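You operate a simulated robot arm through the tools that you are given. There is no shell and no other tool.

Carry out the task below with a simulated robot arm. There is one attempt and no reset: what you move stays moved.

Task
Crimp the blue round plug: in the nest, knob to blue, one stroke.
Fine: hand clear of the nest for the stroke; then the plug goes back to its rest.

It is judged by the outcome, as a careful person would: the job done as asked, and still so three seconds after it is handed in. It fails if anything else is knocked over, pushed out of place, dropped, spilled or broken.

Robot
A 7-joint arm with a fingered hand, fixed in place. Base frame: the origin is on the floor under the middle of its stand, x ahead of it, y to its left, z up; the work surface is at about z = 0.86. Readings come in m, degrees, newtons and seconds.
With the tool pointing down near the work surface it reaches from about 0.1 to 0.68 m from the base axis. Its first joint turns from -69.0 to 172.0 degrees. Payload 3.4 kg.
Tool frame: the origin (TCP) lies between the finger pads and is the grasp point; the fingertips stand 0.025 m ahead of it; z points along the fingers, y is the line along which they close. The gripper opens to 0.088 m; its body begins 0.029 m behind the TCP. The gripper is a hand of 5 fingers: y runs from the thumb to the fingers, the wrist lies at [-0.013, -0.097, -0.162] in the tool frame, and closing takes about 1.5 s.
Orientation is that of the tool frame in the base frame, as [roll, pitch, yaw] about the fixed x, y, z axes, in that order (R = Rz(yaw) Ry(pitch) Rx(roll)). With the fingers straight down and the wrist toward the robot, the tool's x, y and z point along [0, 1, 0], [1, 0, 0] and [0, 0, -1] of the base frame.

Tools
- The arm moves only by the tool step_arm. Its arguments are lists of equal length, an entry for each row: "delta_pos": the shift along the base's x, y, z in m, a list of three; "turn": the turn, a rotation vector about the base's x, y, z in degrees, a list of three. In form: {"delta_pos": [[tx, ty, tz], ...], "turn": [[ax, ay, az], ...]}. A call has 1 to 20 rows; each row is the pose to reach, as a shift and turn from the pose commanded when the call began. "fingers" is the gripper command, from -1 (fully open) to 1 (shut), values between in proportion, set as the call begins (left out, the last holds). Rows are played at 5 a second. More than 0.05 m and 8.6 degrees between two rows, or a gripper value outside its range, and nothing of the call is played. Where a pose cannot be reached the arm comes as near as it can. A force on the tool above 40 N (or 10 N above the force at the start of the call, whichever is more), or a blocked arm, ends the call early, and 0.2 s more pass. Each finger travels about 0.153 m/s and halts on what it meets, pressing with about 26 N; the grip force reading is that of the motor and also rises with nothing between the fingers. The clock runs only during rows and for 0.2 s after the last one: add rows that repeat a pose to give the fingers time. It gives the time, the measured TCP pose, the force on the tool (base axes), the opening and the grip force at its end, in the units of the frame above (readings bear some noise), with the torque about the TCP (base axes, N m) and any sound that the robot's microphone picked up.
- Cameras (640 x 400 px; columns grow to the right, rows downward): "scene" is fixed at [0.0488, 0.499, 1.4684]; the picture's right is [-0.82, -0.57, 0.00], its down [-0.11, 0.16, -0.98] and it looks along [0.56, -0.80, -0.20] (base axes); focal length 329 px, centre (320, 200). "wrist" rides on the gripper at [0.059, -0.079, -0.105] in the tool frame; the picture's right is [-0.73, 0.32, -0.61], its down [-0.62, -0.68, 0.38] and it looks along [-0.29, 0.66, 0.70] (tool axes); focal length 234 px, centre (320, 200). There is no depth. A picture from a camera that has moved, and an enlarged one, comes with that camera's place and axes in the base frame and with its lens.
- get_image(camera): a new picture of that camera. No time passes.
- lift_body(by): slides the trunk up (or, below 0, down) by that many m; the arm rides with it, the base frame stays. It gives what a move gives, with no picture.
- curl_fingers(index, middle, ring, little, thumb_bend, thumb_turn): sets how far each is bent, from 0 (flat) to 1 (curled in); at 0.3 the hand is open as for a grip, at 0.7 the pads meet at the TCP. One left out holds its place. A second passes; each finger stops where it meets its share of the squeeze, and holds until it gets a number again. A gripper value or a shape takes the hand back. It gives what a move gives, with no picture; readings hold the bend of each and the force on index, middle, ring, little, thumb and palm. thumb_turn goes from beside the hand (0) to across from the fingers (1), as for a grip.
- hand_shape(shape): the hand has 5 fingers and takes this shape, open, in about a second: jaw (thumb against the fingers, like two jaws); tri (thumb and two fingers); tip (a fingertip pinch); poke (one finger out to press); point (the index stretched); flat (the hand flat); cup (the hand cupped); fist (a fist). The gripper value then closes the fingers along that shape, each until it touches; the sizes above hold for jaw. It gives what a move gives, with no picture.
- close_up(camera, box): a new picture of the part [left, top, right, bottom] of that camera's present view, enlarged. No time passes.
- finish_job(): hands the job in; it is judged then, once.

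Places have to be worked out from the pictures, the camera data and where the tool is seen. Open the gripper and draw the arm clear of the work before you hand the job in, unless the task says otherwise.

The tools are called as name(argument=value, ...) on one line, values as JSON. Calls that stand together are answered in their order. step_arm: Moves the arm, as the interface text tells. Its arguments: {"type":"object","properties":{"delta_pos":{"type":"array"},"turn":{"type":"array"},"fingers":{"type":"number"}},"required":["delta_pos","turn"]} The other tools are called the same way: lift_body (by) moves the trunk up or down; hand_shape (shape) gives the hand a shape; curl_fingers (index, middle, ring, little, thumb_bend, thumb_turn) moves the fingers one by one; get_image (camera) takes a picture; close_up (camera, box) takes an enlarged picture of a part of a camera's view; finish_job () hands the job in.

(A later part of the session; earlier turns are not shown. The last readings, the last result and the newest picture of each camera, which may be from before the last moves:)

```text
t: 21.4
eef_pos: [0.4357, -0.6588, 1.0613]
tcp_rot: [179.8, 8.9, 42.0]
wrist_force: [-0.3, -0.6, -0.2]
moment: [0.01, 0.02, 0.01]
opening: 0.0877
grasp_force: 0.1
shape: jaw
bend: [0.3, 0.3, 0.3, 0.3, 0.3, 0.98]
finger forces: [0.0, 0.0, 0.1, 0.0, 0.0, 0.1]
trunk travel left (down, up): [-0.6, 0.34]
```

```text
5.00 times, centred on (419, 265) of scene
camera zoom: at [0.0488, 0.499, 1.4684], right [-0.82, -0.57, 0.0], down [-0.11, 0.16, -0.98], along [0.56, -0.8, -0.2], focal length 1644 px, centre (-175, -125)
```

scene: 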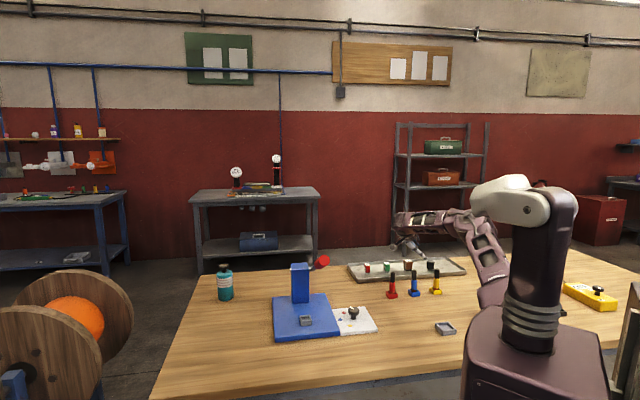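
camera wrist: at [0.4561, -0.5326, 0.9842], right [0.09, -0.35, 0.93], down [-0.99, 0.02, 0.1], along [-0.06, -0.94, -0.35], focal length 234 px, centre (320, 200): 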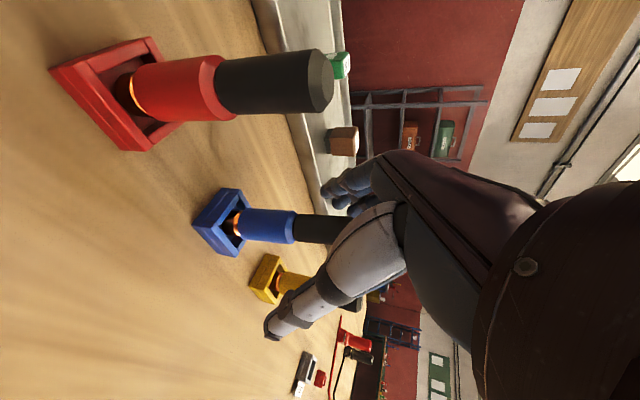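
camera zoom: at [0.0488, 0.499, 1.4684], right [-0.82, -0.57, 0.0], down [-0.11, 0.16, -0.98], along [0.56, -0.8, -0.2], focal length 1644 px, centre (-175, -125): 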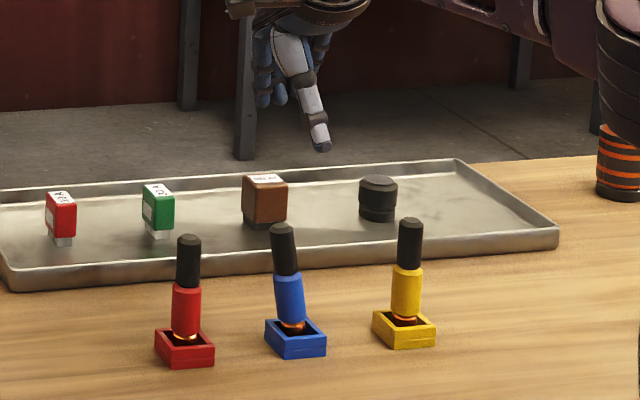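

The plug top is within about 3 mm of the tool axis and the hand matches the tilt. I'll descend around it with a small correction and close.

step_arm(delta_pos=[[0.002, -0.002, -0.04], [0.001, -0.003, -0.08], [0.0005, -0.0035, -0.11], [0.0005, -0.0035, -0.12], [0.0005, -0.0035, -0.12]], turn=[[0, 0, 0], [0, 0, 0], [0, 0, 0], [0, 0, 0], [0, 0, 0]])

step_arm(delta_pos=[[0, 0, 0], [0, 0, 0], [0, 0, 0], [0, 0, 0], [0, 0, 0], [0, 0, 0], [0, 0, 0], [0, 0, 0], [0, 0, 0], [0, 0, 0]], turn=[[0, 0, 0], [0, 0, 0], [0, 0, 0], [0, 0, 0], [0, 0, 0], [0, 0, 0], [0, 0, 0], [0, 0, 0], [0, 0, 0], [0, 0, 0]], fingers=1)

close_up(camera="scene", box=[374, 235, 464, 305])

close_up(camera="wrist", box=[200, 150, 400, 310])

```text
t: 22.6
eef_pos: [0.4358, -0.6609, 0.9403]
tcp_rot: [179.9, 9.0, 41.9]
wrist_force: [0.7, -0.2, -0.5]
moment: [-0.01, 0.02, 0.03]
opening: 0.0874
grasp_force: 0.0
shape: jaw
bend: [0.3, 0.3, 0.3, 0.3, 0.3, 0.98]
finger forces: [0.0, 0.0, 0.0, 0.0, 0.0, 0.0]
trunk travel left (down, up): [-0.6, 0.34]
```

```text
t: 24.8
eef_pos: [0.4381, -0.6606, 0.9398]
tcp_rot: [179.9, 9.0, 42.0]
wrist_force: [-0.6, 0.9, 0.4]
moment: [-0.01, 0.02, -0.02]
opening: 0.0141
grasp_force: 25.7
shape: jaw
bend: [0.72, 0.65, 0.7, 0.7, 0.75, 1.0]
finger forces: [14.5, 7.5, 0.0, 0.0, 22.5, 0.1]
trunk travel left (down, up): [-0.6, 0.34]
```

```text
5.71 times, centred on (419, 270) of scene
camera zoom: at [0.0488, 0.499, 1.4684], right [-0.82, -0.57, 0.0], down [-0.11, 0.16, -0.98], along [0.56, -0.8, -0.2], focal length 1879 px, centre (-246, -200)
```

zoom: 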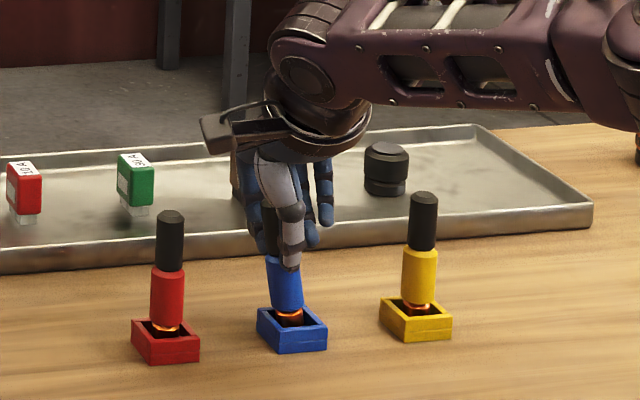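

```text
2.50 times, centred on (300, 230) of wrist
camera zoom: at [0.4395, -0.554, 1.0341], right [-0.25, -0.66, 0.71], down [-0.96, 0.05, -0.28], along [0.15, -0.75, -0.64], focal length 585 px, centre (370, 125)
```

zoom: 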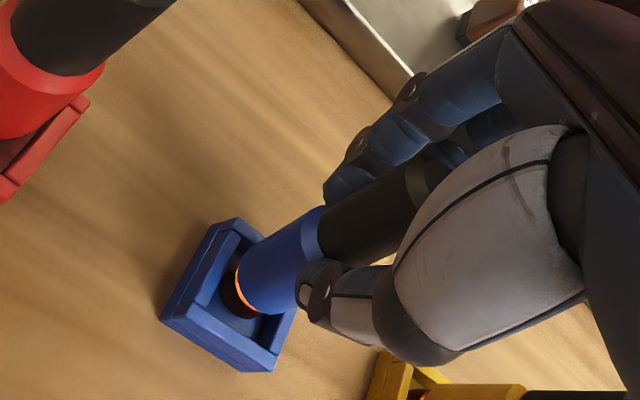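

The grip is the same solid one as the first time. I'll lift along the plug's axis, rotate the hand back to vertical over the rest centre, and check it's plumb.

step_arm(delta_pos=[[0.0012, 0.0011, 0.01], [0.0024, 0.0021, 0.02], [0.0035, 0.0032, 0.032], [-0.004, 0.0, 0.034], [-0.011, -0.0032, 0.034], [-0.011, -0.0032, 0.034]], turn=[[0, 0, 0], [0, 0, 0], [0, 0, 0], [3.01, -3.34, 0], [6.02, -6.69, 0], [6.02, -6.69, 0]])

close_up(camera="scene", box=[374, 235, 464, 305])

close_up(camera="wrist", box=[200, 150, 400, 310])

```text
t: 26.1
eef_pos: [0.4261, -0.6658, 0.9752]
tcp_rot: [180.0, -0.1, 42.0]
wrist_force: [-0.1, 0.4, -0.7]
moment: [0.04, 0.02, -0.02]
opening: 0.0142
grasp_force: 26.3
shape: jaw
bend: [0.72, 0.65, 0.7, 0.7, 0.75, 1.0]
finger forces: [14.9, 7.7, 0.0, 0.0, 22.2, 0.1]
trunk travel left (down, up): [-0.6, 0.34]
```

```text
5.71 times, centred on (419, 270) of scene
camera zoom: at [0.0488, 0.499, 1.4684], right [-0.82, -0.57, 0.0], down [-0.11, 0.16, -0.98], along [0.56, -0.8, -0.2], focal length 1879 px, centre (-246, -200)
```

zoom: 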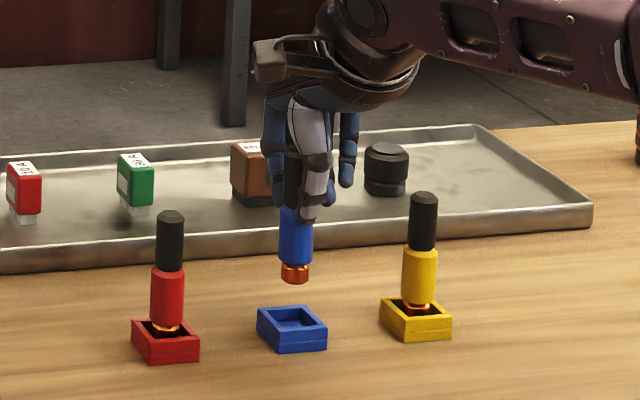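

```text
2.50 times, centred on (300, 230) of wrist
camera zoom: at [0.4173, -0.5687, 1.0796], right [-0.33, -0.73, 0.61], down [-0.92, 0.09, -0.39], along [0.23, -0.68, -0.7], focal length 585 px, centre (370, 125)
```

zoom: 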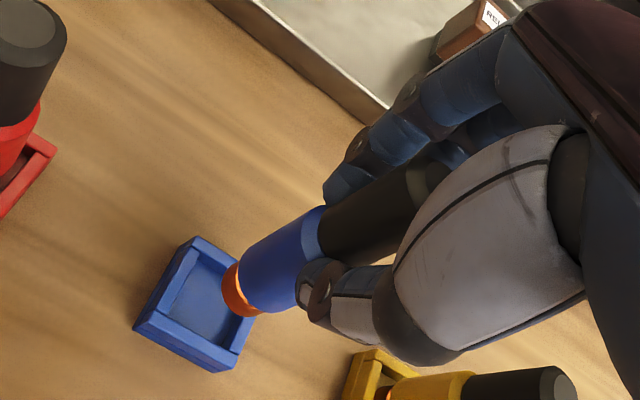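

The plug hangs vertical and lines up with its rest. I'll lower it in, watching the force.

step_arm(delta_pos=[[0, 0, -0.012], [0, 0, -0.024], [0, 0, -0.034], [0, 0, -0.034]], turn=[[0, 0, 0], [0, 0, 0], [0, 0, 0], [0, 0, 0]])

close_up(camera="scene", box=[374, 235, 464, 305])

close_up(camera="wrist", box=[200, 150, 400, 310])

```text
t: 27.1
eef_pos: [0.4251, -0.6653, 0.9445]
tcp_rot: [179.5, -0.1, 42.0]
wrist_force: [3.3, -6.4, 16.8]
moment: [-0.16, -0.09, 0.03]
opening: 0.0161
grasp_force: 26.0
shape: jaw
bend: [0.72, 0.63, 0.7, 0.7, 0.78, 1.0]
finger forces: [17.2, 10.6, 0.0, 0.0, 23.8, 0.1]
trunk travel left (down, up): [-0.6, 0.34]
```

```text
5.71 times, centred on (419, 270) of scene
camera zoom: at [0.0488, 0.499, 1.4684], right [-0.82, -0.57, 0.0], down [-0.11, 0.16, -0.98], along [0.56, -0.8, -0.2], focal length 1879 px, centre (-246, -200)
```

zoom: 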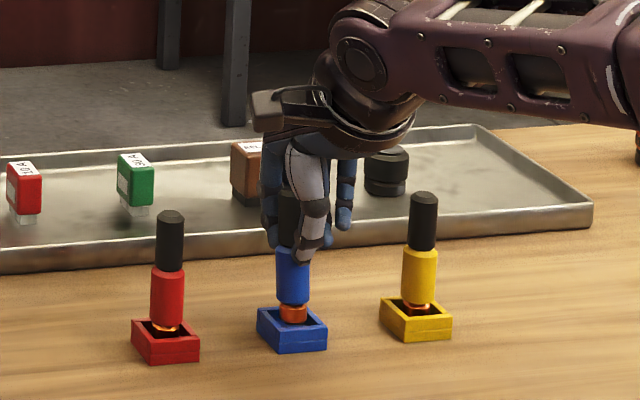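

```text
2.50 times, centred on (300, 230) of wrist
camera zoom: at [0.4165, -0.5673, 1.0484], right [-0.33, -0.72, 0.61], down [-0.92, 0.09, -0.39], along [0.23, -0.69, -0.69], focal length 585 px, centre (370, 125)
```

zoom: 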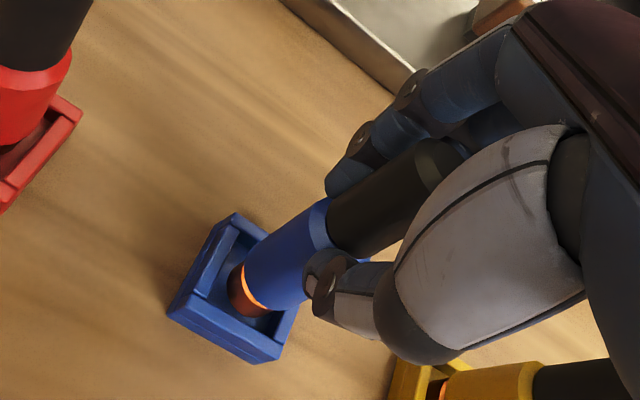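

There's a 17 N upward push, and the moment puts the contact on the thumb side, so the foot is catching the near wall of the rest. I'll raise it, shift 4 mm toward the finger side, and try again gently.

step_arm(delta_pos=[[0, 0, 0.012], [0.0027, -0.003, 0.012], [0.0027, -0.003, 0.012]], turn=[[0, 0, 0], [0, 0, 0], [0, 0, 0]])

close_up(camera="scene", box=[394, 245, 444, 300])

close_up(camera="wrist", box=[220, 190, 340, 290])

```text
t: 27.9
eef_pos: [0.4278, -0.6679, 0.9526]
tcp_rot: [-180.0, 0.0, 41.9]
wrist_force: [0.6, 0.0, -1.0]
moment: [0.02, 0.0, -0.01]
opening: 0.0153
grasp_force: 25.5
shape: jaw
bend: [0.72, 0.63, 0.7, 0.7, 0.78, 1.0]
finger forces: [14.9, 8.1, 0.0, 0.0, 23.0, 0.0]
trunk travel left (down, up): [-0.6, 0.34]
```

```text
7.27 times, centred on (419, 272) of scene
camera zoom: at [0.0488, 0.499, 1.4684], right [-0.82, -0.57, 0.0], down [-0.11, 0.16, -0.98], along [0.56, -0.8, -0.2], focal length 2392 px, centre (-400, -327)
```

zoom: 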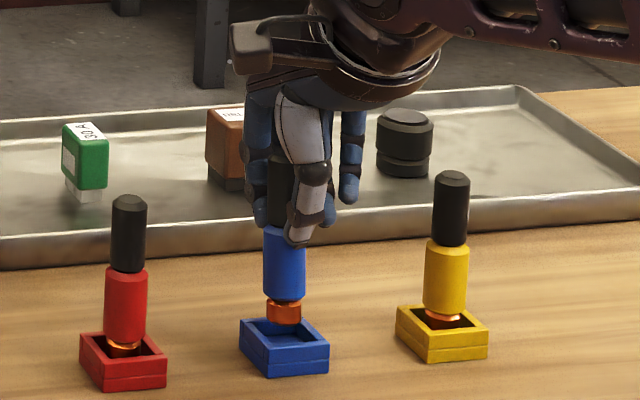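

```text
4.00 times, centred on (280, 240) of wrist
camera zoom: at [0.4193, -0.5716, 1.0568], right [-0.32, -0.73, 0.61], down [-0.92, 0.09, -0.38], along [0.22, -0.68, -0.7], focal length 937 px, centre (480, 40)
```

zoom: 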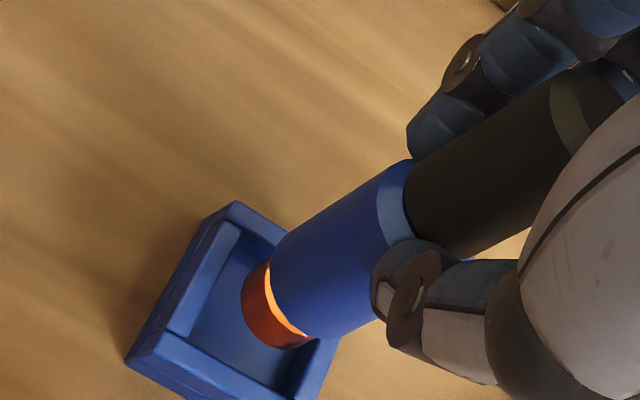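

The images and moment suggest the foot's target sits about 2 mm back from here. I'll correct to that and lower in small increments, reading the force as I go.

step_arm(delta_pos=[[-0.0013, 0.0015, 0.0], [-0.0013, 0.0015, -0.004], [-0.0013, 0.0015, -0.008], [-0.0013, 0.0015, -0.008]], turn=[[0, 0, 0], [0, 0, 0], [0, 0, 0], [0, 0, 0]])

close_up(camera="scene", box=[394, 245, 444, 300])

close_up(camera="wrist", box=[220, 190, 340, 290])

```text
t: 28.9
eef_pos: [0.4274, -0.6668, 0.945]
tcp_rot: [179.7, -0.1, 42.0]
wrist_force: [0.5, -0.9, 2.0]
moment: [-0.03, 0.01, -0.04]
opening: 0.0154
grasp_force: 26.2
shape: jaw
bend: [0.72, 0.63, 0.7, 0.7, 0.78, 1.0]
finger forces: [15.4, 8.5, 0.0, 0.0, 23.2, 0.0]
trunk travel left (down, up): [-0.6, 0.34]
```

```text
7.27 times, centred on (419, 272) of scene
camera zoom: at [0.0488, 0.499, 1.4684], right [-0.82, -0.57, 0.0], down [-0.11, 0.16, -0.98], along [0.56, -0.8, -0.2], focal length 2392 px, centre (-400, -327)
```

zoom: 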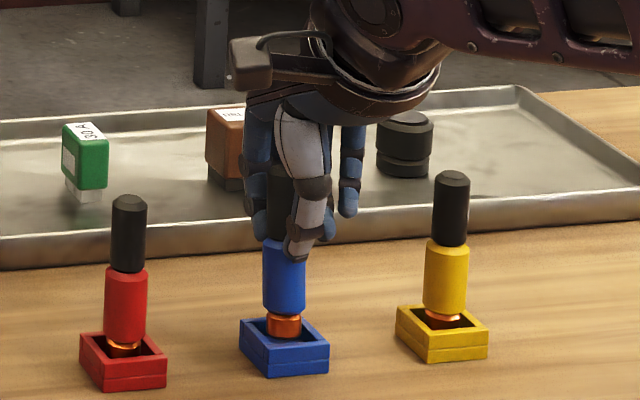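

```text
4.00 times, centred on (280, 240) of wrist
camera zoom: at [0.4183, -0.5696, 1.0497], right [-0.33, -0.72, 0.61], down [-0.92, 0.09, -0.39], along [0.23, -0.68, -0.69], focal length 937 px, centre (480, 40)
```

zoom: 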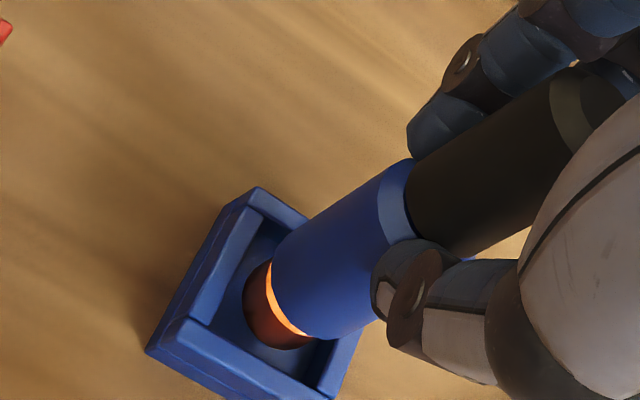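

Only about 2 N now, and the foot looks to be over the opening. I'll lower 4 mm more and read the force.

step_arm(delta_pos=[[0, 0, -0.002], [0, 0, -0.004], [0, 0, -0.004]], turn=[[0, 0, 0], [0, 0, 0], [0, 0, 0]])

close_up(camera="scene", box=[404, 265, 434, 300])

close_up(camera="wrist", box=[220, 190, 340, 290])

```text
t: 29.8
eef_pos: [0.4272, -0.6652, 0.9446]
tcp_rot: [179.6, -0.1, 42.0]
wrist_force: [4.3, -4.7, 16.8]
moment: [-0.14, -0.11, -0.02]
opening: 0.0158
grasp_force: 26.3
shape: jaw
bend: [0.72, 0.63, 0.7, 0.7, 0.78, 1.0]
finger forces: [17.5, 10.4, 0.0, 0.0, 23.9, 0.0]
trunk travel left (down, up): [-0.6, 0.34]
```

```text
11.43 times, centred on (419, 282) of scene
camera zoom: at [0.0488, 0.499, 1.4684], right [-0.82, -0.57, 0.0], down [-0.11, 0.16, -0.98], along [0.56, -0.8, -0.2], focal length 3758 px, centre (-811, -743)
```

zoom: 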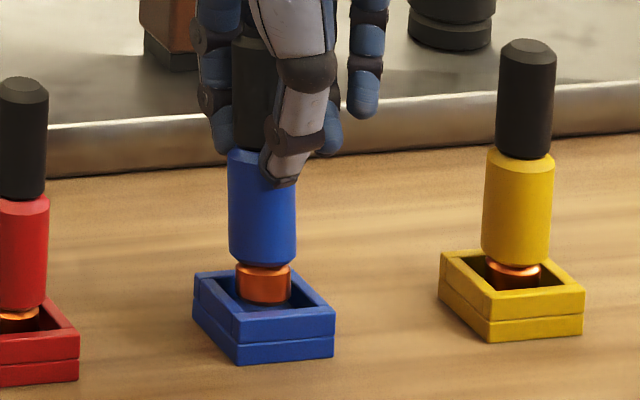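

```text
4.00 times, centred on (280, 240) of wrist
camera zoom: at [0.418, -0.5681, 1.0479], right [-0.33, -0.72, 0.61], down [-0.92, 0.09, -0.39], along [0.23, -0.69, -0.69], focal length 937 px, centre (480, 40)
```

zoom: 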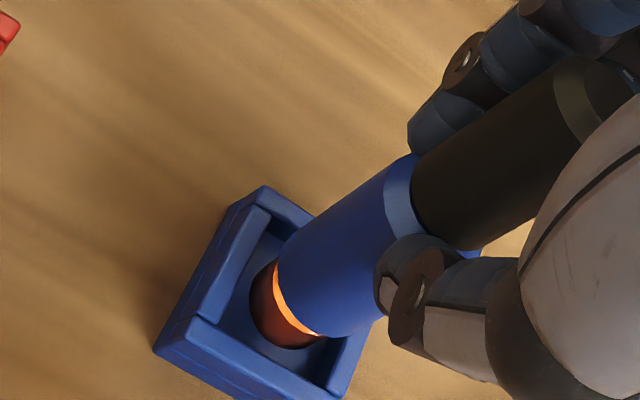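

It's still being held off near rim level. I'll take a tighter close-up to see exactly how the foot sits relative to the rest's walls.

close_up(camera="wrist", box=[250, 225, 314, 297])

close_up(camera="scene", box=[410, 277, 428, 292])

```text
5.56 times, centred on (282, 261) of wrist
camera zoom: at [0.418, -0.5681, 1.0479], right [-0.33, -0.72, 0.61], down [-0.92, 0.09, -0.39], along [0.23, -0.69, -0.69], focal length 1301 px, centre (531, -139)
```

zoom: 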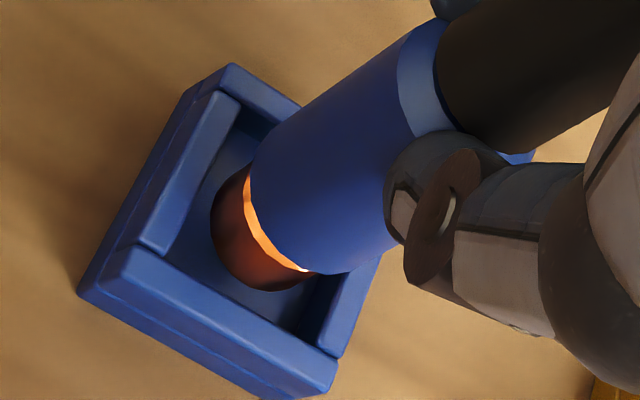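

```text
16.00 times, centred on (419, 284) of scene
camera zoom: at [0.0488, 0.499, 1.4684], right [-0.82, -0.57, 0.0], down [-0.11, 0.16, -0.98], along [0.56, -0.8, -0.2], focal length 5261 px, centre (-1264, -1152)
```

zoom: 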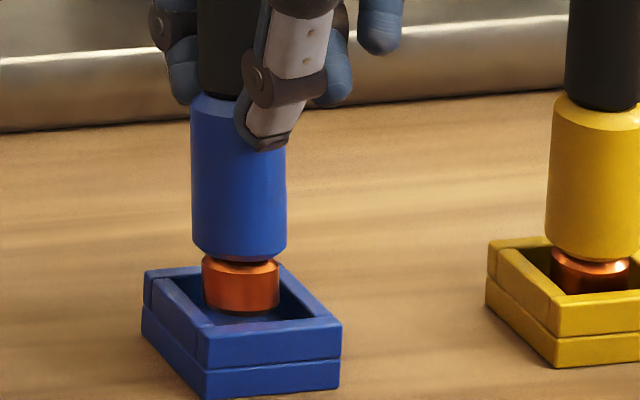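

The foot is at rim level and slightly toward the near wall, which agrees with the measured side force. I'll raise a little, shift 4 mm farther toward the finger side, and lower again.

step_arm(delta_pos=[[0, 0, 0.006], [0.0027, -0.003, 0.006], [0.0027, -0.003, 0.002], [0.0027, -0.003, -0.001], [0.0027, -0.003, -0.001]], turn=[[0, 0, 0], [0, 0, 0], [0, 0, 0], [0, 0, 0], [0, 0, 0]])

close_up(camera="wrist", box=[250, 225, 314, 297])

close_up(camera="scene", box=[404, 267, 434, 292])

```text
t: 30.9
eef_pos: [0.4297, -0.6702, 0.9399]
tcp_rot: [179.9, 0.0, 41.9]
wrist_force: [-0.8, 1.2, 1.3]
moment: [0.02, 0.03, 0.0]
opening: 0.0154
grasp_force: 25.8
shape: jaw
bend: [0.72, 0.63, 0.7, 0.7, 0.78, 1.0]
finger forces: [15.1, 8.5, 0.0, 0.0, 23.8, 0.0]
trunk travel left (down, up): [-0.6, 0.34]
```

```text
5.56 times, centred on (282, 261) of wrist
camera zoom: at [0.4205, -0.5726, 1.0442], right [-0.32, -0.73, 0.61], down [-0.92, 0.09, -0.38], along [0.22, -0.68, -0.7], focal length 1301 px, centre (531, -139)
```

zoom: 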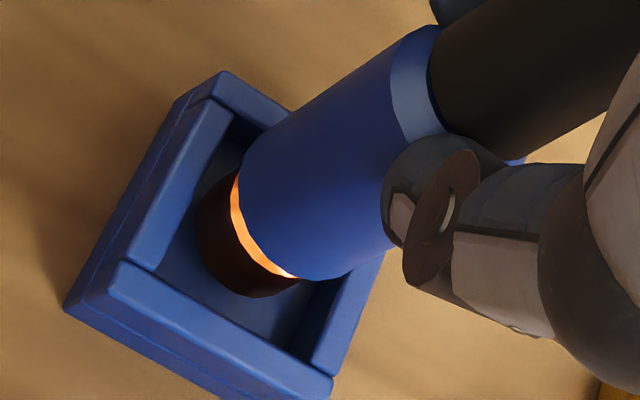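

```text
16.00 times, centred on (419, 280) of scene
camera zoom: at [0.0488, 0.499, 1.4684], right [-0.82, -0.57, 0.0], down [-0.11, 0.16, -0.98], along [0.56, -0.8, -0.2], focal length 5261 px, centre (-1264, -1072)
```

zoom: 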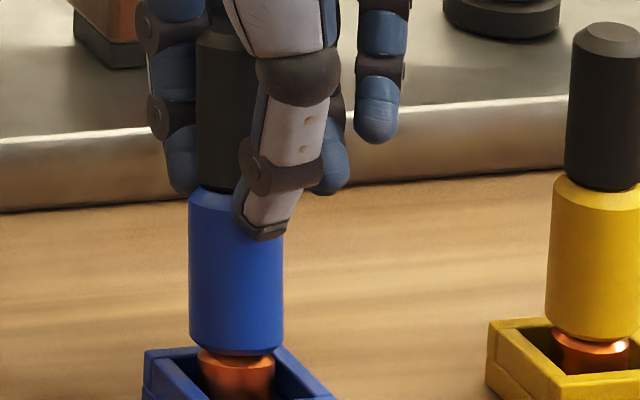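

That was it: the foot now passes the wall with almost no force. I'll continue down a few more millimetres until it seats.

step_arm(delta_pos=[[0, 0, -0.002], [0, 0, -0.004], [0, 0, -0.005], [0, 0, -0.005]], turn=[[0, 0, 0], [0, 0, 0], [0, 0, 0], [0, 0, 0]])

close_up(camera="wrist", box=[250, 225, 314, 297])

close_up(camera="scene", box=[404, 270, 434, 297])

```text
t: 31.9
eef_pos: [0.4289, -0.668, 0.939]
tcp_rot: [179.6, -0.1, 42.0]
wrist_force: [0.2, -1.1, 16.6]
moment: [-0.07, -0.05, 0.04]
opening: 0.016
grasp_force: 26.3
shape: jaw
bend: [0.72, 0.63, 0.7, 0.7, 0.78, 1.0]
finger forces: [15.6, 9.8, 0.0, 0.1, 26.1, 0.1]
trunk travel left (down, up): [-0.6, 0.34]
```

```text
5.56 times, centred on (282, 261) of wrist
camera zoom: at [0.4194, -0.5708, 1.0424], right [-0.33, -0.72, 0.61], down [-0.92, 0.09, -0.39], along [0.23, -0.69, -0.69], focal length 1301 px, centre (531, -139)
```

zoom: 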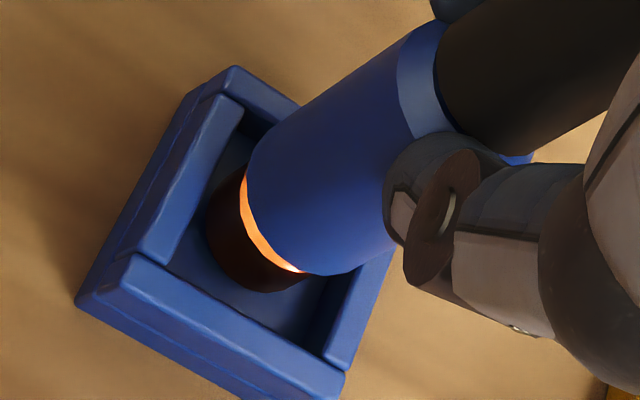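

```text
14.81 times, centred on (419, 284) of scene
camera zoom: at [0.0488, 0.499, 1.4684], right [-0.82, -0.57, 0.0], down [-0.11, 0.16, -0.98], along [0.56, -0.8, -0.2], focal length 4872 px, centre (-1147, -1037)
```

zoom: 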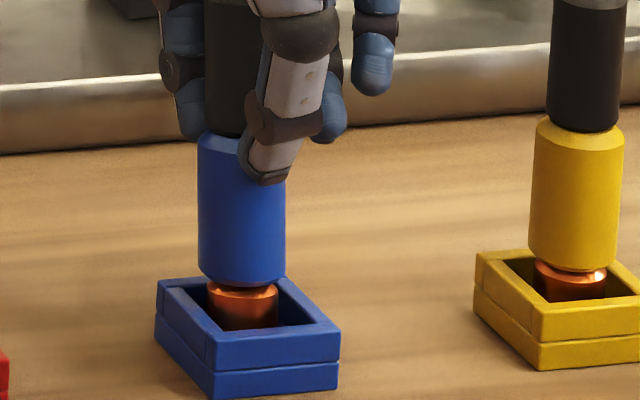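

The force is now purely vertical and centred under the tool, so the foot is on the floor of the rest. I'll ease the pressure by 3 mm and open the hand.

step_arm(delta_pos=[[0, 0, 0.003], [0, 0, 0.003], [0, 0, 0.003]], turn=[[0, 0, 0], [0, 0, 0], [0, 0, 0]])

step_arm(delta_pos=[[0, 0, 0], [0, 0, 0], [0, 0, 0], [0, 0, 0], [0, 0, 0], [0, 0, 0]], turn=[[0, 0, 0], [0, 0, 0], [0, 0, 0], [0, 0, 0], [0, 0, 0], [0, 0, 0]], fingers=-1)

close_up(camera="wrist", box=[220, 170, 380, 297])

close_up(camera="scene", box=[384, 245, 454, 305])

```text
t: 32.8
eef_pos: [0.4289, -0.6697, 0.9392]
tcp_rot: [179.9, 0.1, 42.0]
wrist_force: [0.0, 1.3, 7.5]
moment: [-0.02, -0.01, 0.02]
opening: 0.0158
grasp_force: 25.4
shape: jaw
bend: [0.72, 0.63, 0.7, 0.7, 0.78, 1.0]
finger forces: [14.9, 8.1, 0.1, 0.1, 25.6, 0.0]
trunk travel left (down, up): [-0.6, 0.34]
```

```text
t: 34.1
eef_pos: [0.4295, -0.67, 0.9383]
tcp_rot: [179.9, 0.0, 42.0]
wrist_force: [-0.8, 0.0, -0.3]
moment: [0.0, 0.0, 0.01]
opening: 0.0875
grasp_force: 0.1
shape: jaw
bend: [0.3, 0.3, 0.3, 0.3, 0.3, 0.98]
finger forces: [0.1, 0.1, 0.0, 0.1, 0.1, 0.0]
trunk travel left (down, up): [-0.6, 0.34]
```

```text
3.15 times, centred on (300, 234) of wrist
camera zoom: at [0.4207, -0.5733, 1.0423], right [-0.32, -0.73, 0.61], down [-0.92, 0.09, -0.38], along [0.22, -0.68, -0.7], focal length 738 px, centre (383, 94)
```

zoom: 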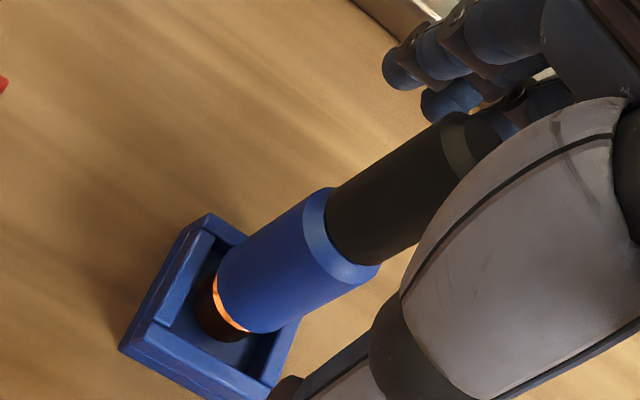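

```text
6.67 times, centred on (419, 275) of scene
camera zoom: at [0.0488, 0.499, 1.4684], right [-0.82, -0.57, 0.0], down [-0.11, 0.16, -0.98], along [0.56, -0.8, -0.2], focal length 2192 px, centre (-340, -300)
```

zoom: 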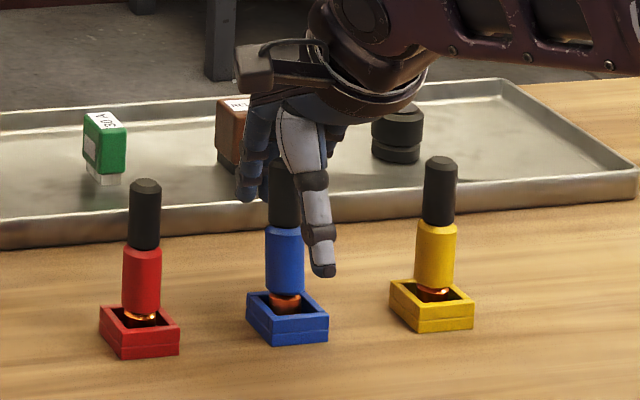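

The hand is open and the plug stands, but it looks a few millimetres higher than its neighbours. I'll lift the hand clear and inspect.

step_arm(delta_pos=[[0, 0, 0.04], [0, 0, 0.08], [0, 0, 0.12], [0, 0, 0.14], [0, 0, 0.14]], turn=[[0, 0, 0], [0, 0, 0], [0, 0, 0], [0, 0, 0], [0, 0, 0]])

close_up(camera="wrist", box=[170, 230, 290, 320])

close_up(camera="scene", box=[384, 255, 454, 305])

```text
t: 35.4
eef_pos: [0.431, -0.6694, 1.0776]
tcp_rot: [179.9, 0.0, 42.0]
wrist_force: [-0.9, -0.2, -0.7]
moment: [0.0, -0.02, 0.02]
opening: 0.0875
grasp_force: 0.1
shape: jaw
bend: [0.3, 0.3, 0.3, 0.3, 0.3, 0.98]
finger forces: [0.0, 0.0, 0.1, 0.0, 0.0, 0.1]
trunk travel left (down, up): [-0.6, 0.34]
```

```text
4.44 times, centred on (230, 275) of wrist
camera zoom: at [0.4211, -0.5732, 1.1818], right [-0.32, -0.73, 0.61], down [-0.92, 0.09, -0.38], along [0.22, -0.68, -0.7], focal length 1041 px, centre (720, -133)
```

zoom: 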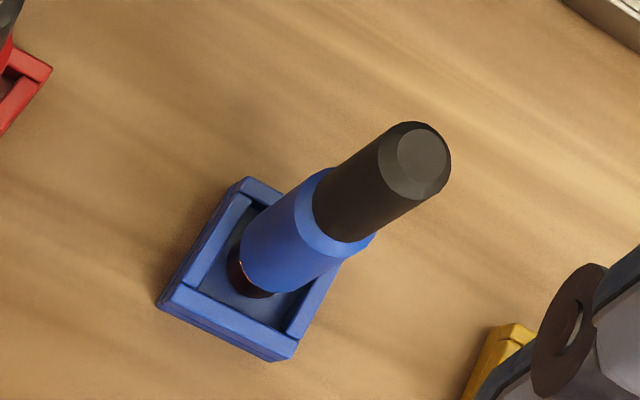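

```text
8.00 times, centred on (419, 280) of scene
camera zoom: at [0.0488, 0.499, 1.4684], right [-0.82, -0.57, 0.0], down [-0.11, 0.16, -0.98], along [0.56, -0.8, -0.2], focal length 2631 px, centre (-472, -440)
```

zoom: 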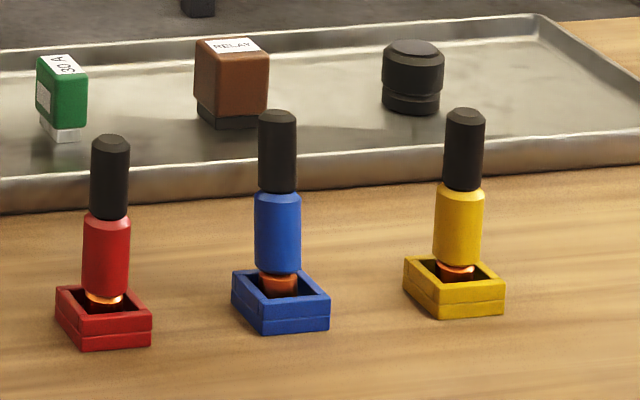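

The plug is seated but leaning back about 8° against the rest's rear edge, which is why it looks higher. I'll take the 40° lean again, this time offset 7 mm so the thumb and middle finger oppose each other directly across the plug.

step_arm(delta_pos=[[0.001, 0.002, 0.0], [0.002, 0.004, 0.0], [0.003, 0.006, 0.0], [0.0031, 0.0084, 0.0], [0.0031, 0.0084, 0.0], [0.0031, 0.0084, -0.031], [0.0031, 0.0084, -0.031]], turn=[[-5.35, 5.94, 0], [-10.7, 11.88, 0], [-16.05, 17.82, 0], [-21.4, 23.76, 0], [-26.77, 29.73, 0], [-26.77, 29.73, 0], [-26.77, 29.73, 0]])

close_up(camera="wrist", box=[90, 150, 250, 260])

close_up(camera="scene", box=[374, 205, 474, 305])

```text
t: 37.0
eef_pos: [0.4314, -0.6615, 1.0465]
tcp_rot: [179.7, 40.0, 41.8]
wrist_force: [-0.4, -0.2, 0.1]
moment: [-0.05, -0.02, 0.0]
opening: 0.0876
grasp_force: 0.1
shape: jaw
bend: [0.3, 0.3, 0.3, 0.3, 0.3, 0.98]
finger forces: [0.0, 0.0, 0.0, 0.0, 0.1, 0.0]
trunk travel left (down, up): [-0.6, 0.34]
```

```text
3.64 times, centred on (170, 205) of wrist
camera zoom: at [0.4637, -0.5283, 1.0891], right [0.09, -0.35, 0.93], down [-0.99, 0.02, 0.11], along [-0.06, -0.94, -0.34], focal length 852 px, centre (866, 182)
```

zoom: 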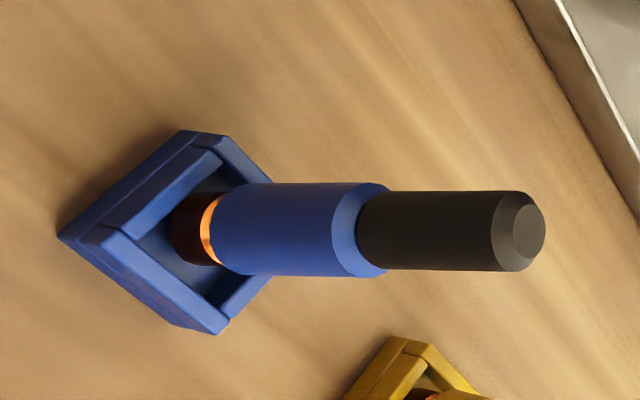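

```text
4.00 times, centred on (424, 255) of scene
camera zoom: at [0.0488, 0.499, 1.4684], right [-0.82, -0.57, 0.0], down [-0.11, 0.16, -0.98], along [0.56, -0.8, -0.2], focal length 1315 px, centre (-96, -20)
```

zoom: 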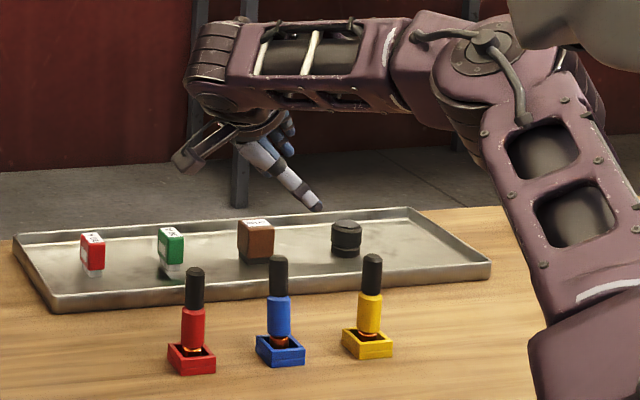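

The plug's axis at grip height is about 2 mm from the tool on one side, and I want it 7 mm, so I'll add that shift and descend around it.

step_arm(delta_pos=[[0.0047, 0.0016, -0.03], [0.0047, 0.0016, -0.06], [0.0047, 0.0016, -0.085], [0.0047, 0.0016, -0.1], [0.0047, 0.0016, -0.1]], turn=[[0, 0, 0], [0, 0, 0], [0, 0, 0], [0, 0, 0], [0, 0, 0]])

close_up(camera="wrist", box=[180, 130, 400, 290])

close_up(camera="scene", box=[384, 245, 454, 305])

```text
t: 38.1
eef_pos: [0.4379, -0.6597, 0.9467]
tcp_rot: [179.9, 40.0, 41.9]
wrist_force: [0.4, -0.7, -1.2]
moment: [0.01, 0.02, -0.02]
opening: 0.0878
grasp_force: 0.0
shape: jaw
bend: [0.3, 0.3, 0.3, 0.3, 0.3, 0.98]
finger forces: [0.0, 0.0, 0.0, 0.1, 0.0, 0.1]
trunk travel left (down, up): [-0.6, 0.34]
```

```text
2.50 times, centred on (290, 210) of wrist
camera zoom: at [0.4693, -0.5277, 0.9892], right [0.09, -0.35, 0.93], down [-0.99, 0.02, 0.11], along [-0.06, -0.94, -0.35], focal length 585 px, centre (395, 175)
```

zoom: 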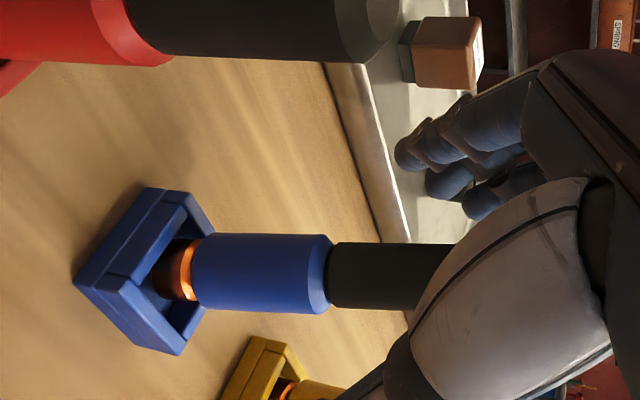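

```text
6.67 times, centred on (419, 275) of scene
camera zoom: at [0.0488, 0.499, 1.4684], right [-0.82, -0.57, 0.0], down [-0.11, 0.16, -0.98], along [0.56, -0.8, -0.2], focal length 2192 px, centre (-340, -300)
```

zoom: 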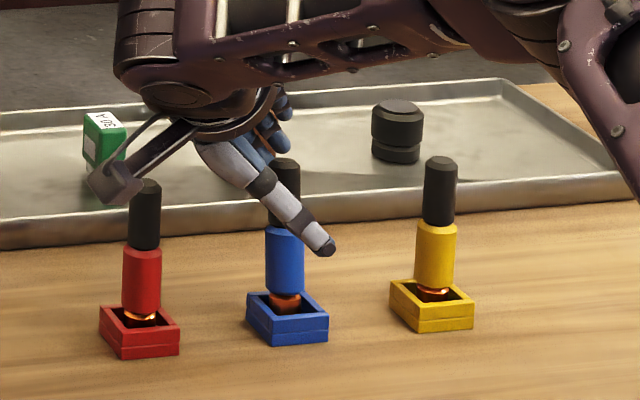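

The plug now crosses the middle of the thumb pad. I'll close part-way first, to about a 30 mm opening, and check how the plug responds.

step_arm(delta_pos=[[0, 0, 0], [0, 0, 0], [0, 0, 0], [0, 0, 0], [0, 0, 0], [0, 0, 0]], turn=[[0, 0, 0], [0, 0, 0], [0, 0, 0], [0, 0, 0], [0, 0, 0], [0, 0, 0]], fingers=0.3)

close_up(camera="wrist", box=[180, 130, 400, 290])

close_up(camera="scene", box=[384, 245, 454, 305])

```text
t: 39.5
eef_pos: [0.4379, -0.6612, 0.9477]
tcp_rot: [179.8, 40.0, 42.0]
wrist_force: [0.4, 0.1, 0.1]
moment: [-0.01, 0.02, 0.04]
opening: 0.0313
grasp_force: 0.2
shape: jaw
bend: [0.74, 0.51, 0.48, 0.45, 0.73, 1.0]
finger forces: [0.0, 0.0, 0.1, 0.1, 0.0, 0.1]
trunk travel left (down, up): [-0.6, 0.34]
```

```text
2.50 times, centred on (290, 210) of wrist
camera zoom: at [0.4694, -0.5277, 0.9893], right [0.09, -0.35, 0.93], down [-0.99, 0.02, 0.11], along [-0.06, -0.94, -0.35], focal length 585 px, centre (395, 175)
```

zoom: 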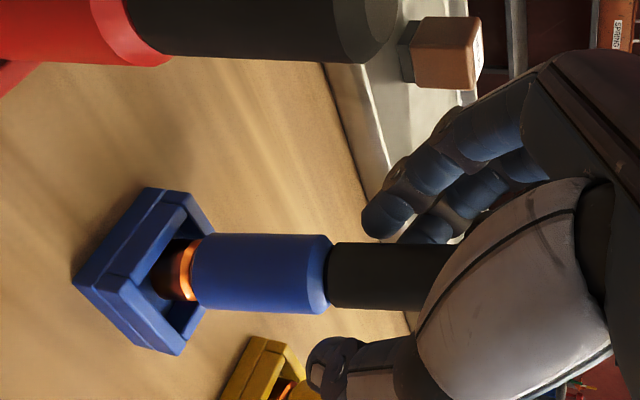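

```text
6.67 times, centred on (419, 275) of scene
camera zoom: at [0.0488, 0.499, 1.4684], right [-0.82, -0.57, 0.0], down [-0.11, 0.16, -0.98], along [0.56, -0.8, -0.2], focal length 2192 px, centre (-340, -300)
```

zoom: 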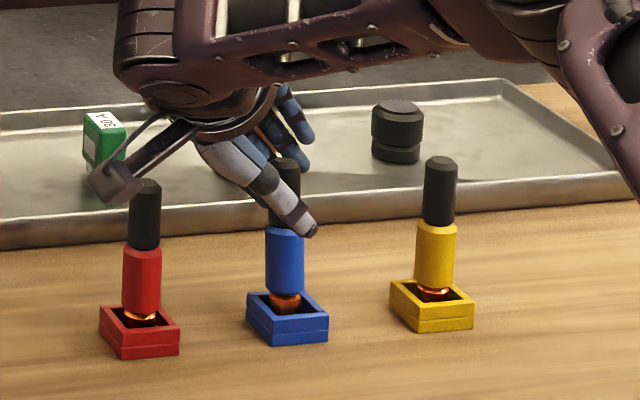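

Nothing has been touched yet, and the plug sits between the thumb below and the fingers above. I'll close a bit further.

step_arm(delta_pos=[[0, 0, 0], [0, 0, 0], [0, 0, 0], [0, 0, 0]], turn=[[0, 0, 0], [0, 0, 0], [0, 0, 0], [0, 0, 0]], fingers=0.55)

close_up(camera="wrist", box=[180, 130, 400, 290])

close_up(camera="scene", box=[384, 245, 454, 305])

```text
t: 40.5
eef_pos: [0.4391, -0.6622, 0.948]
tcp_rot: [179.8, 40.0, 41.8]
wrist_force: [1.1, -1.2, 0.5]
moment: [-0.03, -0.01, 0.05]
opening: 0.0207
grasp_force: 0.1
shape: jaw
bend: [0.73, 0.56, 0.55, 0.52, 0.74, 1.0]
finger forces: [0.6, 0.7, 0.0, 0.0, 0.0, 0.1]
trunk travel left (down, up): [-0.6, 0.34]
```

```text
2.50 times, centred on (290, 210) of wrist
camera zoom: at [0.4695, -0.5278, 0.9892], right [0.09, -0.35, 0.93], down [-0.99, 0.02, 0.11], along [-0.06, -0.94, -0.35], focal length 585 px, centre (395, 175)
```

zoom: 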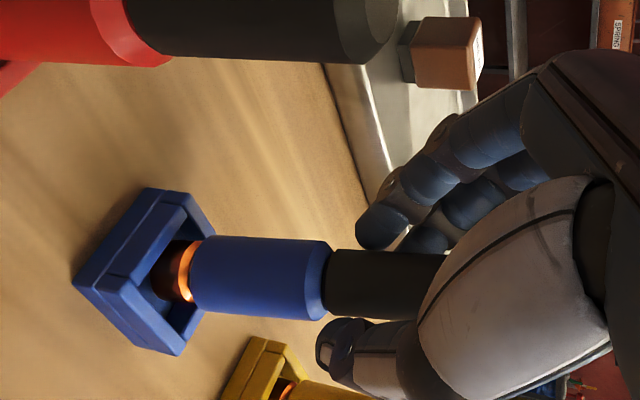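

```text
6.67 times, centred on (419, 275) of scene
camera zoom: at [0.0488, 0.499, 1.4684], right [-0.82, -0.57, 0.0], down [-0.11, 0.16, -0.98], along [0.56, -0.8, -0.2], focal length 2192 px, centre (-340, -300)
```

zoom: 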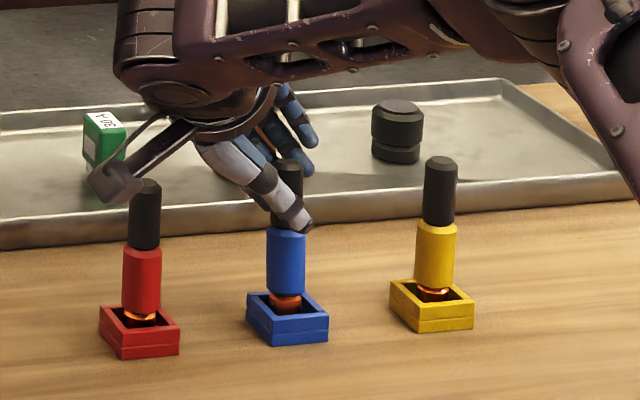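

Index and middle fingers have made light contact and are nudging the plug upright toward the thumb. I'll close fully now.

step_arm(delta_pos=[[0, 0, 0], [0, 0, 0], [0, 0, 0], [0, 0, 0], [0, 0, 0], [0, 0, 0]], turn=[[0, 0, 0], [0, 0, 0], [0, 0, 0], [0, 0, 0], [0, 0, 0], [0, 0, 0]], fingers=1)

close_up(camera="wrist", box=[180, 130, 400, 290])

close_up(camera="scene", box=[384, 245, 454, 305])

```text
t: 42.0
eef_pos: [0.4385, -0.6598, 0.9471]
tcp_rot: [179.8, 39.9, 41.9]
wrist_force: [-1.3, 1.2, -1.1]
moment: [0.09, 0.05, -0.01]
opening: 0.0161
grasp_force: 25.2
shape: jaw
bend: [0.73, 0.57, 0.64, 0.63, 0.75, 1.0]
finger forces: [13.0, 7.2, 0.3, 0.1, 22.1, 0.1]
trunk travel left (down, up): [-0.6, 0.34]
```

```text
2.50 times, centred on (290, 210) of wrist
camera zoom: at [0.4693, -0.5277, 0.9892], right [0.09, -0.35, 0.93], down [-0.99, 0.02, 0.11], along [-0.06, -0.94, -0.35], focal length 585 px, centre (395, 175)
```

zoom: 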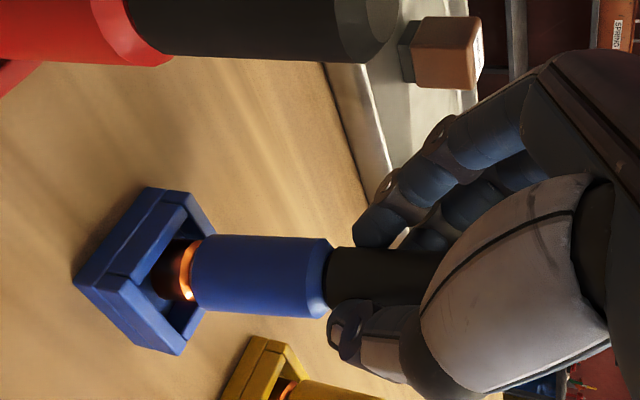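

```text
6.67 times, centred on (419, 275) of scene
camera zoom: at [0.0488, 0.499, 1.4684], right [-0.82, -0.57, 0.0], down [-0.11, 0.16, -0.98], along [0.56, -0.8, -0.2], focal length 2192 px, centre (-340, -300)
```

zoom: 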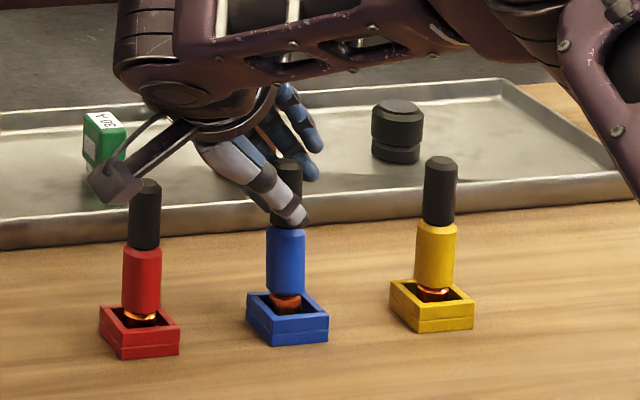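

This is a firm pinch now: index 13 N, middle 7 N, thumb 22 N. I'll lift slowly 4 cm and check it again.

step_arm(delta_pos=[[0, 0, 0], [0, 0, 0.008], [0, 0, 0.016], [0, 0, 0.028], [0, 0, 0.04], [0, 0, 0.04]], turn=[[0, 0, 0], [0, 0, 0], [0, 0, 0], [0, 0, 0], [0, 0, 0], [0, 0, 0]])

close_up(camera="wrist", box=[180, 130, 400, 290])

close_up(camera="scene", box=[384, 235, 454, 305])

```text
t: 43.4
eef_pos: [0.4384, -0.6604, 0.9867]
tcp_rot: [179.9, 40.1, 41.8]
wrist_force: [-0.2, 1.0, -0.8]
moment: [0.02, -0.01, 0.02]
opening: 0.0162
grasp_force: 25.7
shape: jaw
bend: [0.73, 0.57, 0.65, 0.63, 0.75, 1.0]
finger forces: [14.3, 7.5, 0.1, 0.1, 21.7, 0.1]
trunk travel left (down, up): [-0.6, 0.34]
```

```text
2.50 times, centred on (290, 210) of wrist
camera zoom: at [0.4691, -0.5274, 1.0291], right [0.09, -0.35, 0.93], down [-0.99, 0.02, 0.11], along [-0.06, -0.94, -0.35], focal length 585 px, centre (395, 175)
```

zoom: 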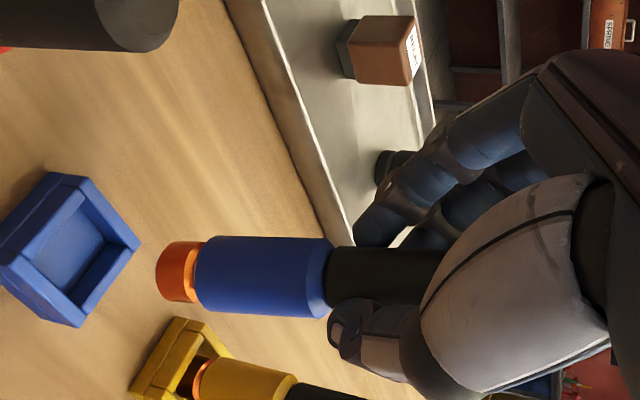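

```text
5.71 times, centred on (419, 270) of scene
camera zoom: at [0.0488, 0.499, 1.4684], right [-0.82, -0.57, 0.0], down [-0.11, 0.16, -0.98], along [0.56, -0.8, -0.2], focal length 1879 px, centre (-246, -200)
```

zoom: 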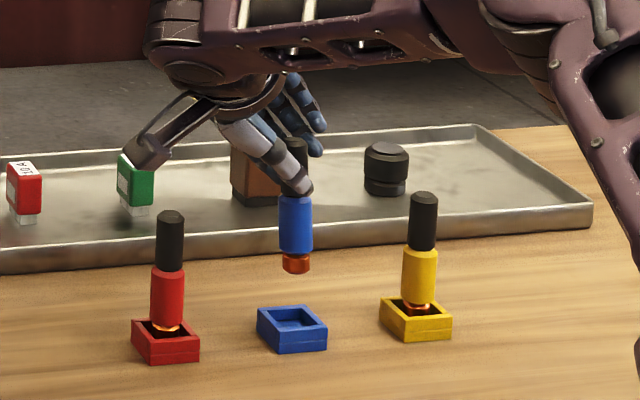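

The plug hangs in the leaning grip without slipping. Before moving on I need its tilt relative to vertical, so I'll calibrate against the red and yellow plugs, which are upright, in the same views.

close_up(camera="wrist", box=[80, 60, 320, 330])

close_up(camera="scene", box=[390, 255, 450, 300])

```text
1.48 times, centred on (200, 195) of wrist
camera zoom: at [0.4691, -0.5274, 1.0291], right [0.09, -0.35, 0.93], down [-0.99, 0.02, 0.11], along [-0.06, -0.94, -0.35], focal length 347 px, centre (498, 207)
```

zoom: 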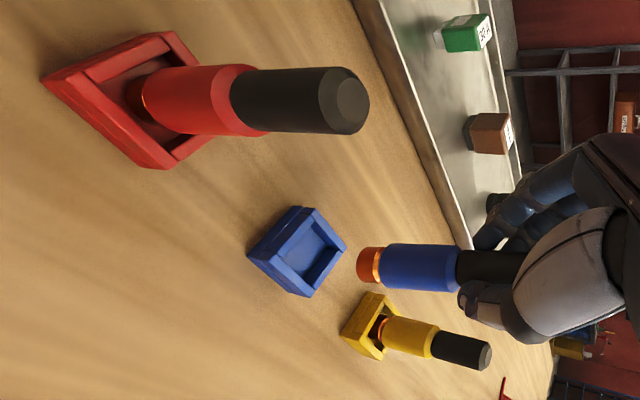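

```text
8.89 times, centred on (420, 278) of scene
camera zoom: at [0.0488, 0.499, 1.4684], right [-0.82, -0.57, 0.0], down [-0.11, 0.16, -0.98], along [0.56, -0.8, -0.2], focal length 2923 px, centre (-569, -489)
```

zoom: 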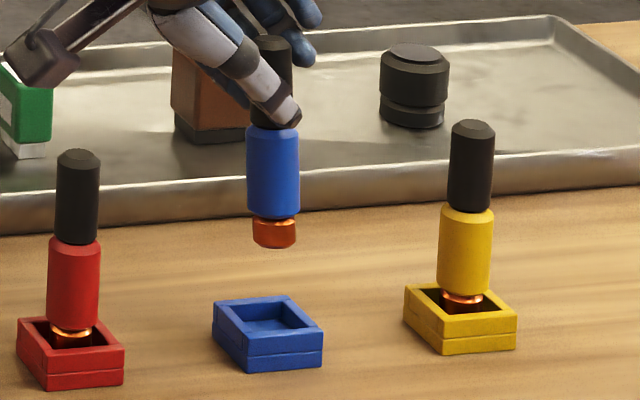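

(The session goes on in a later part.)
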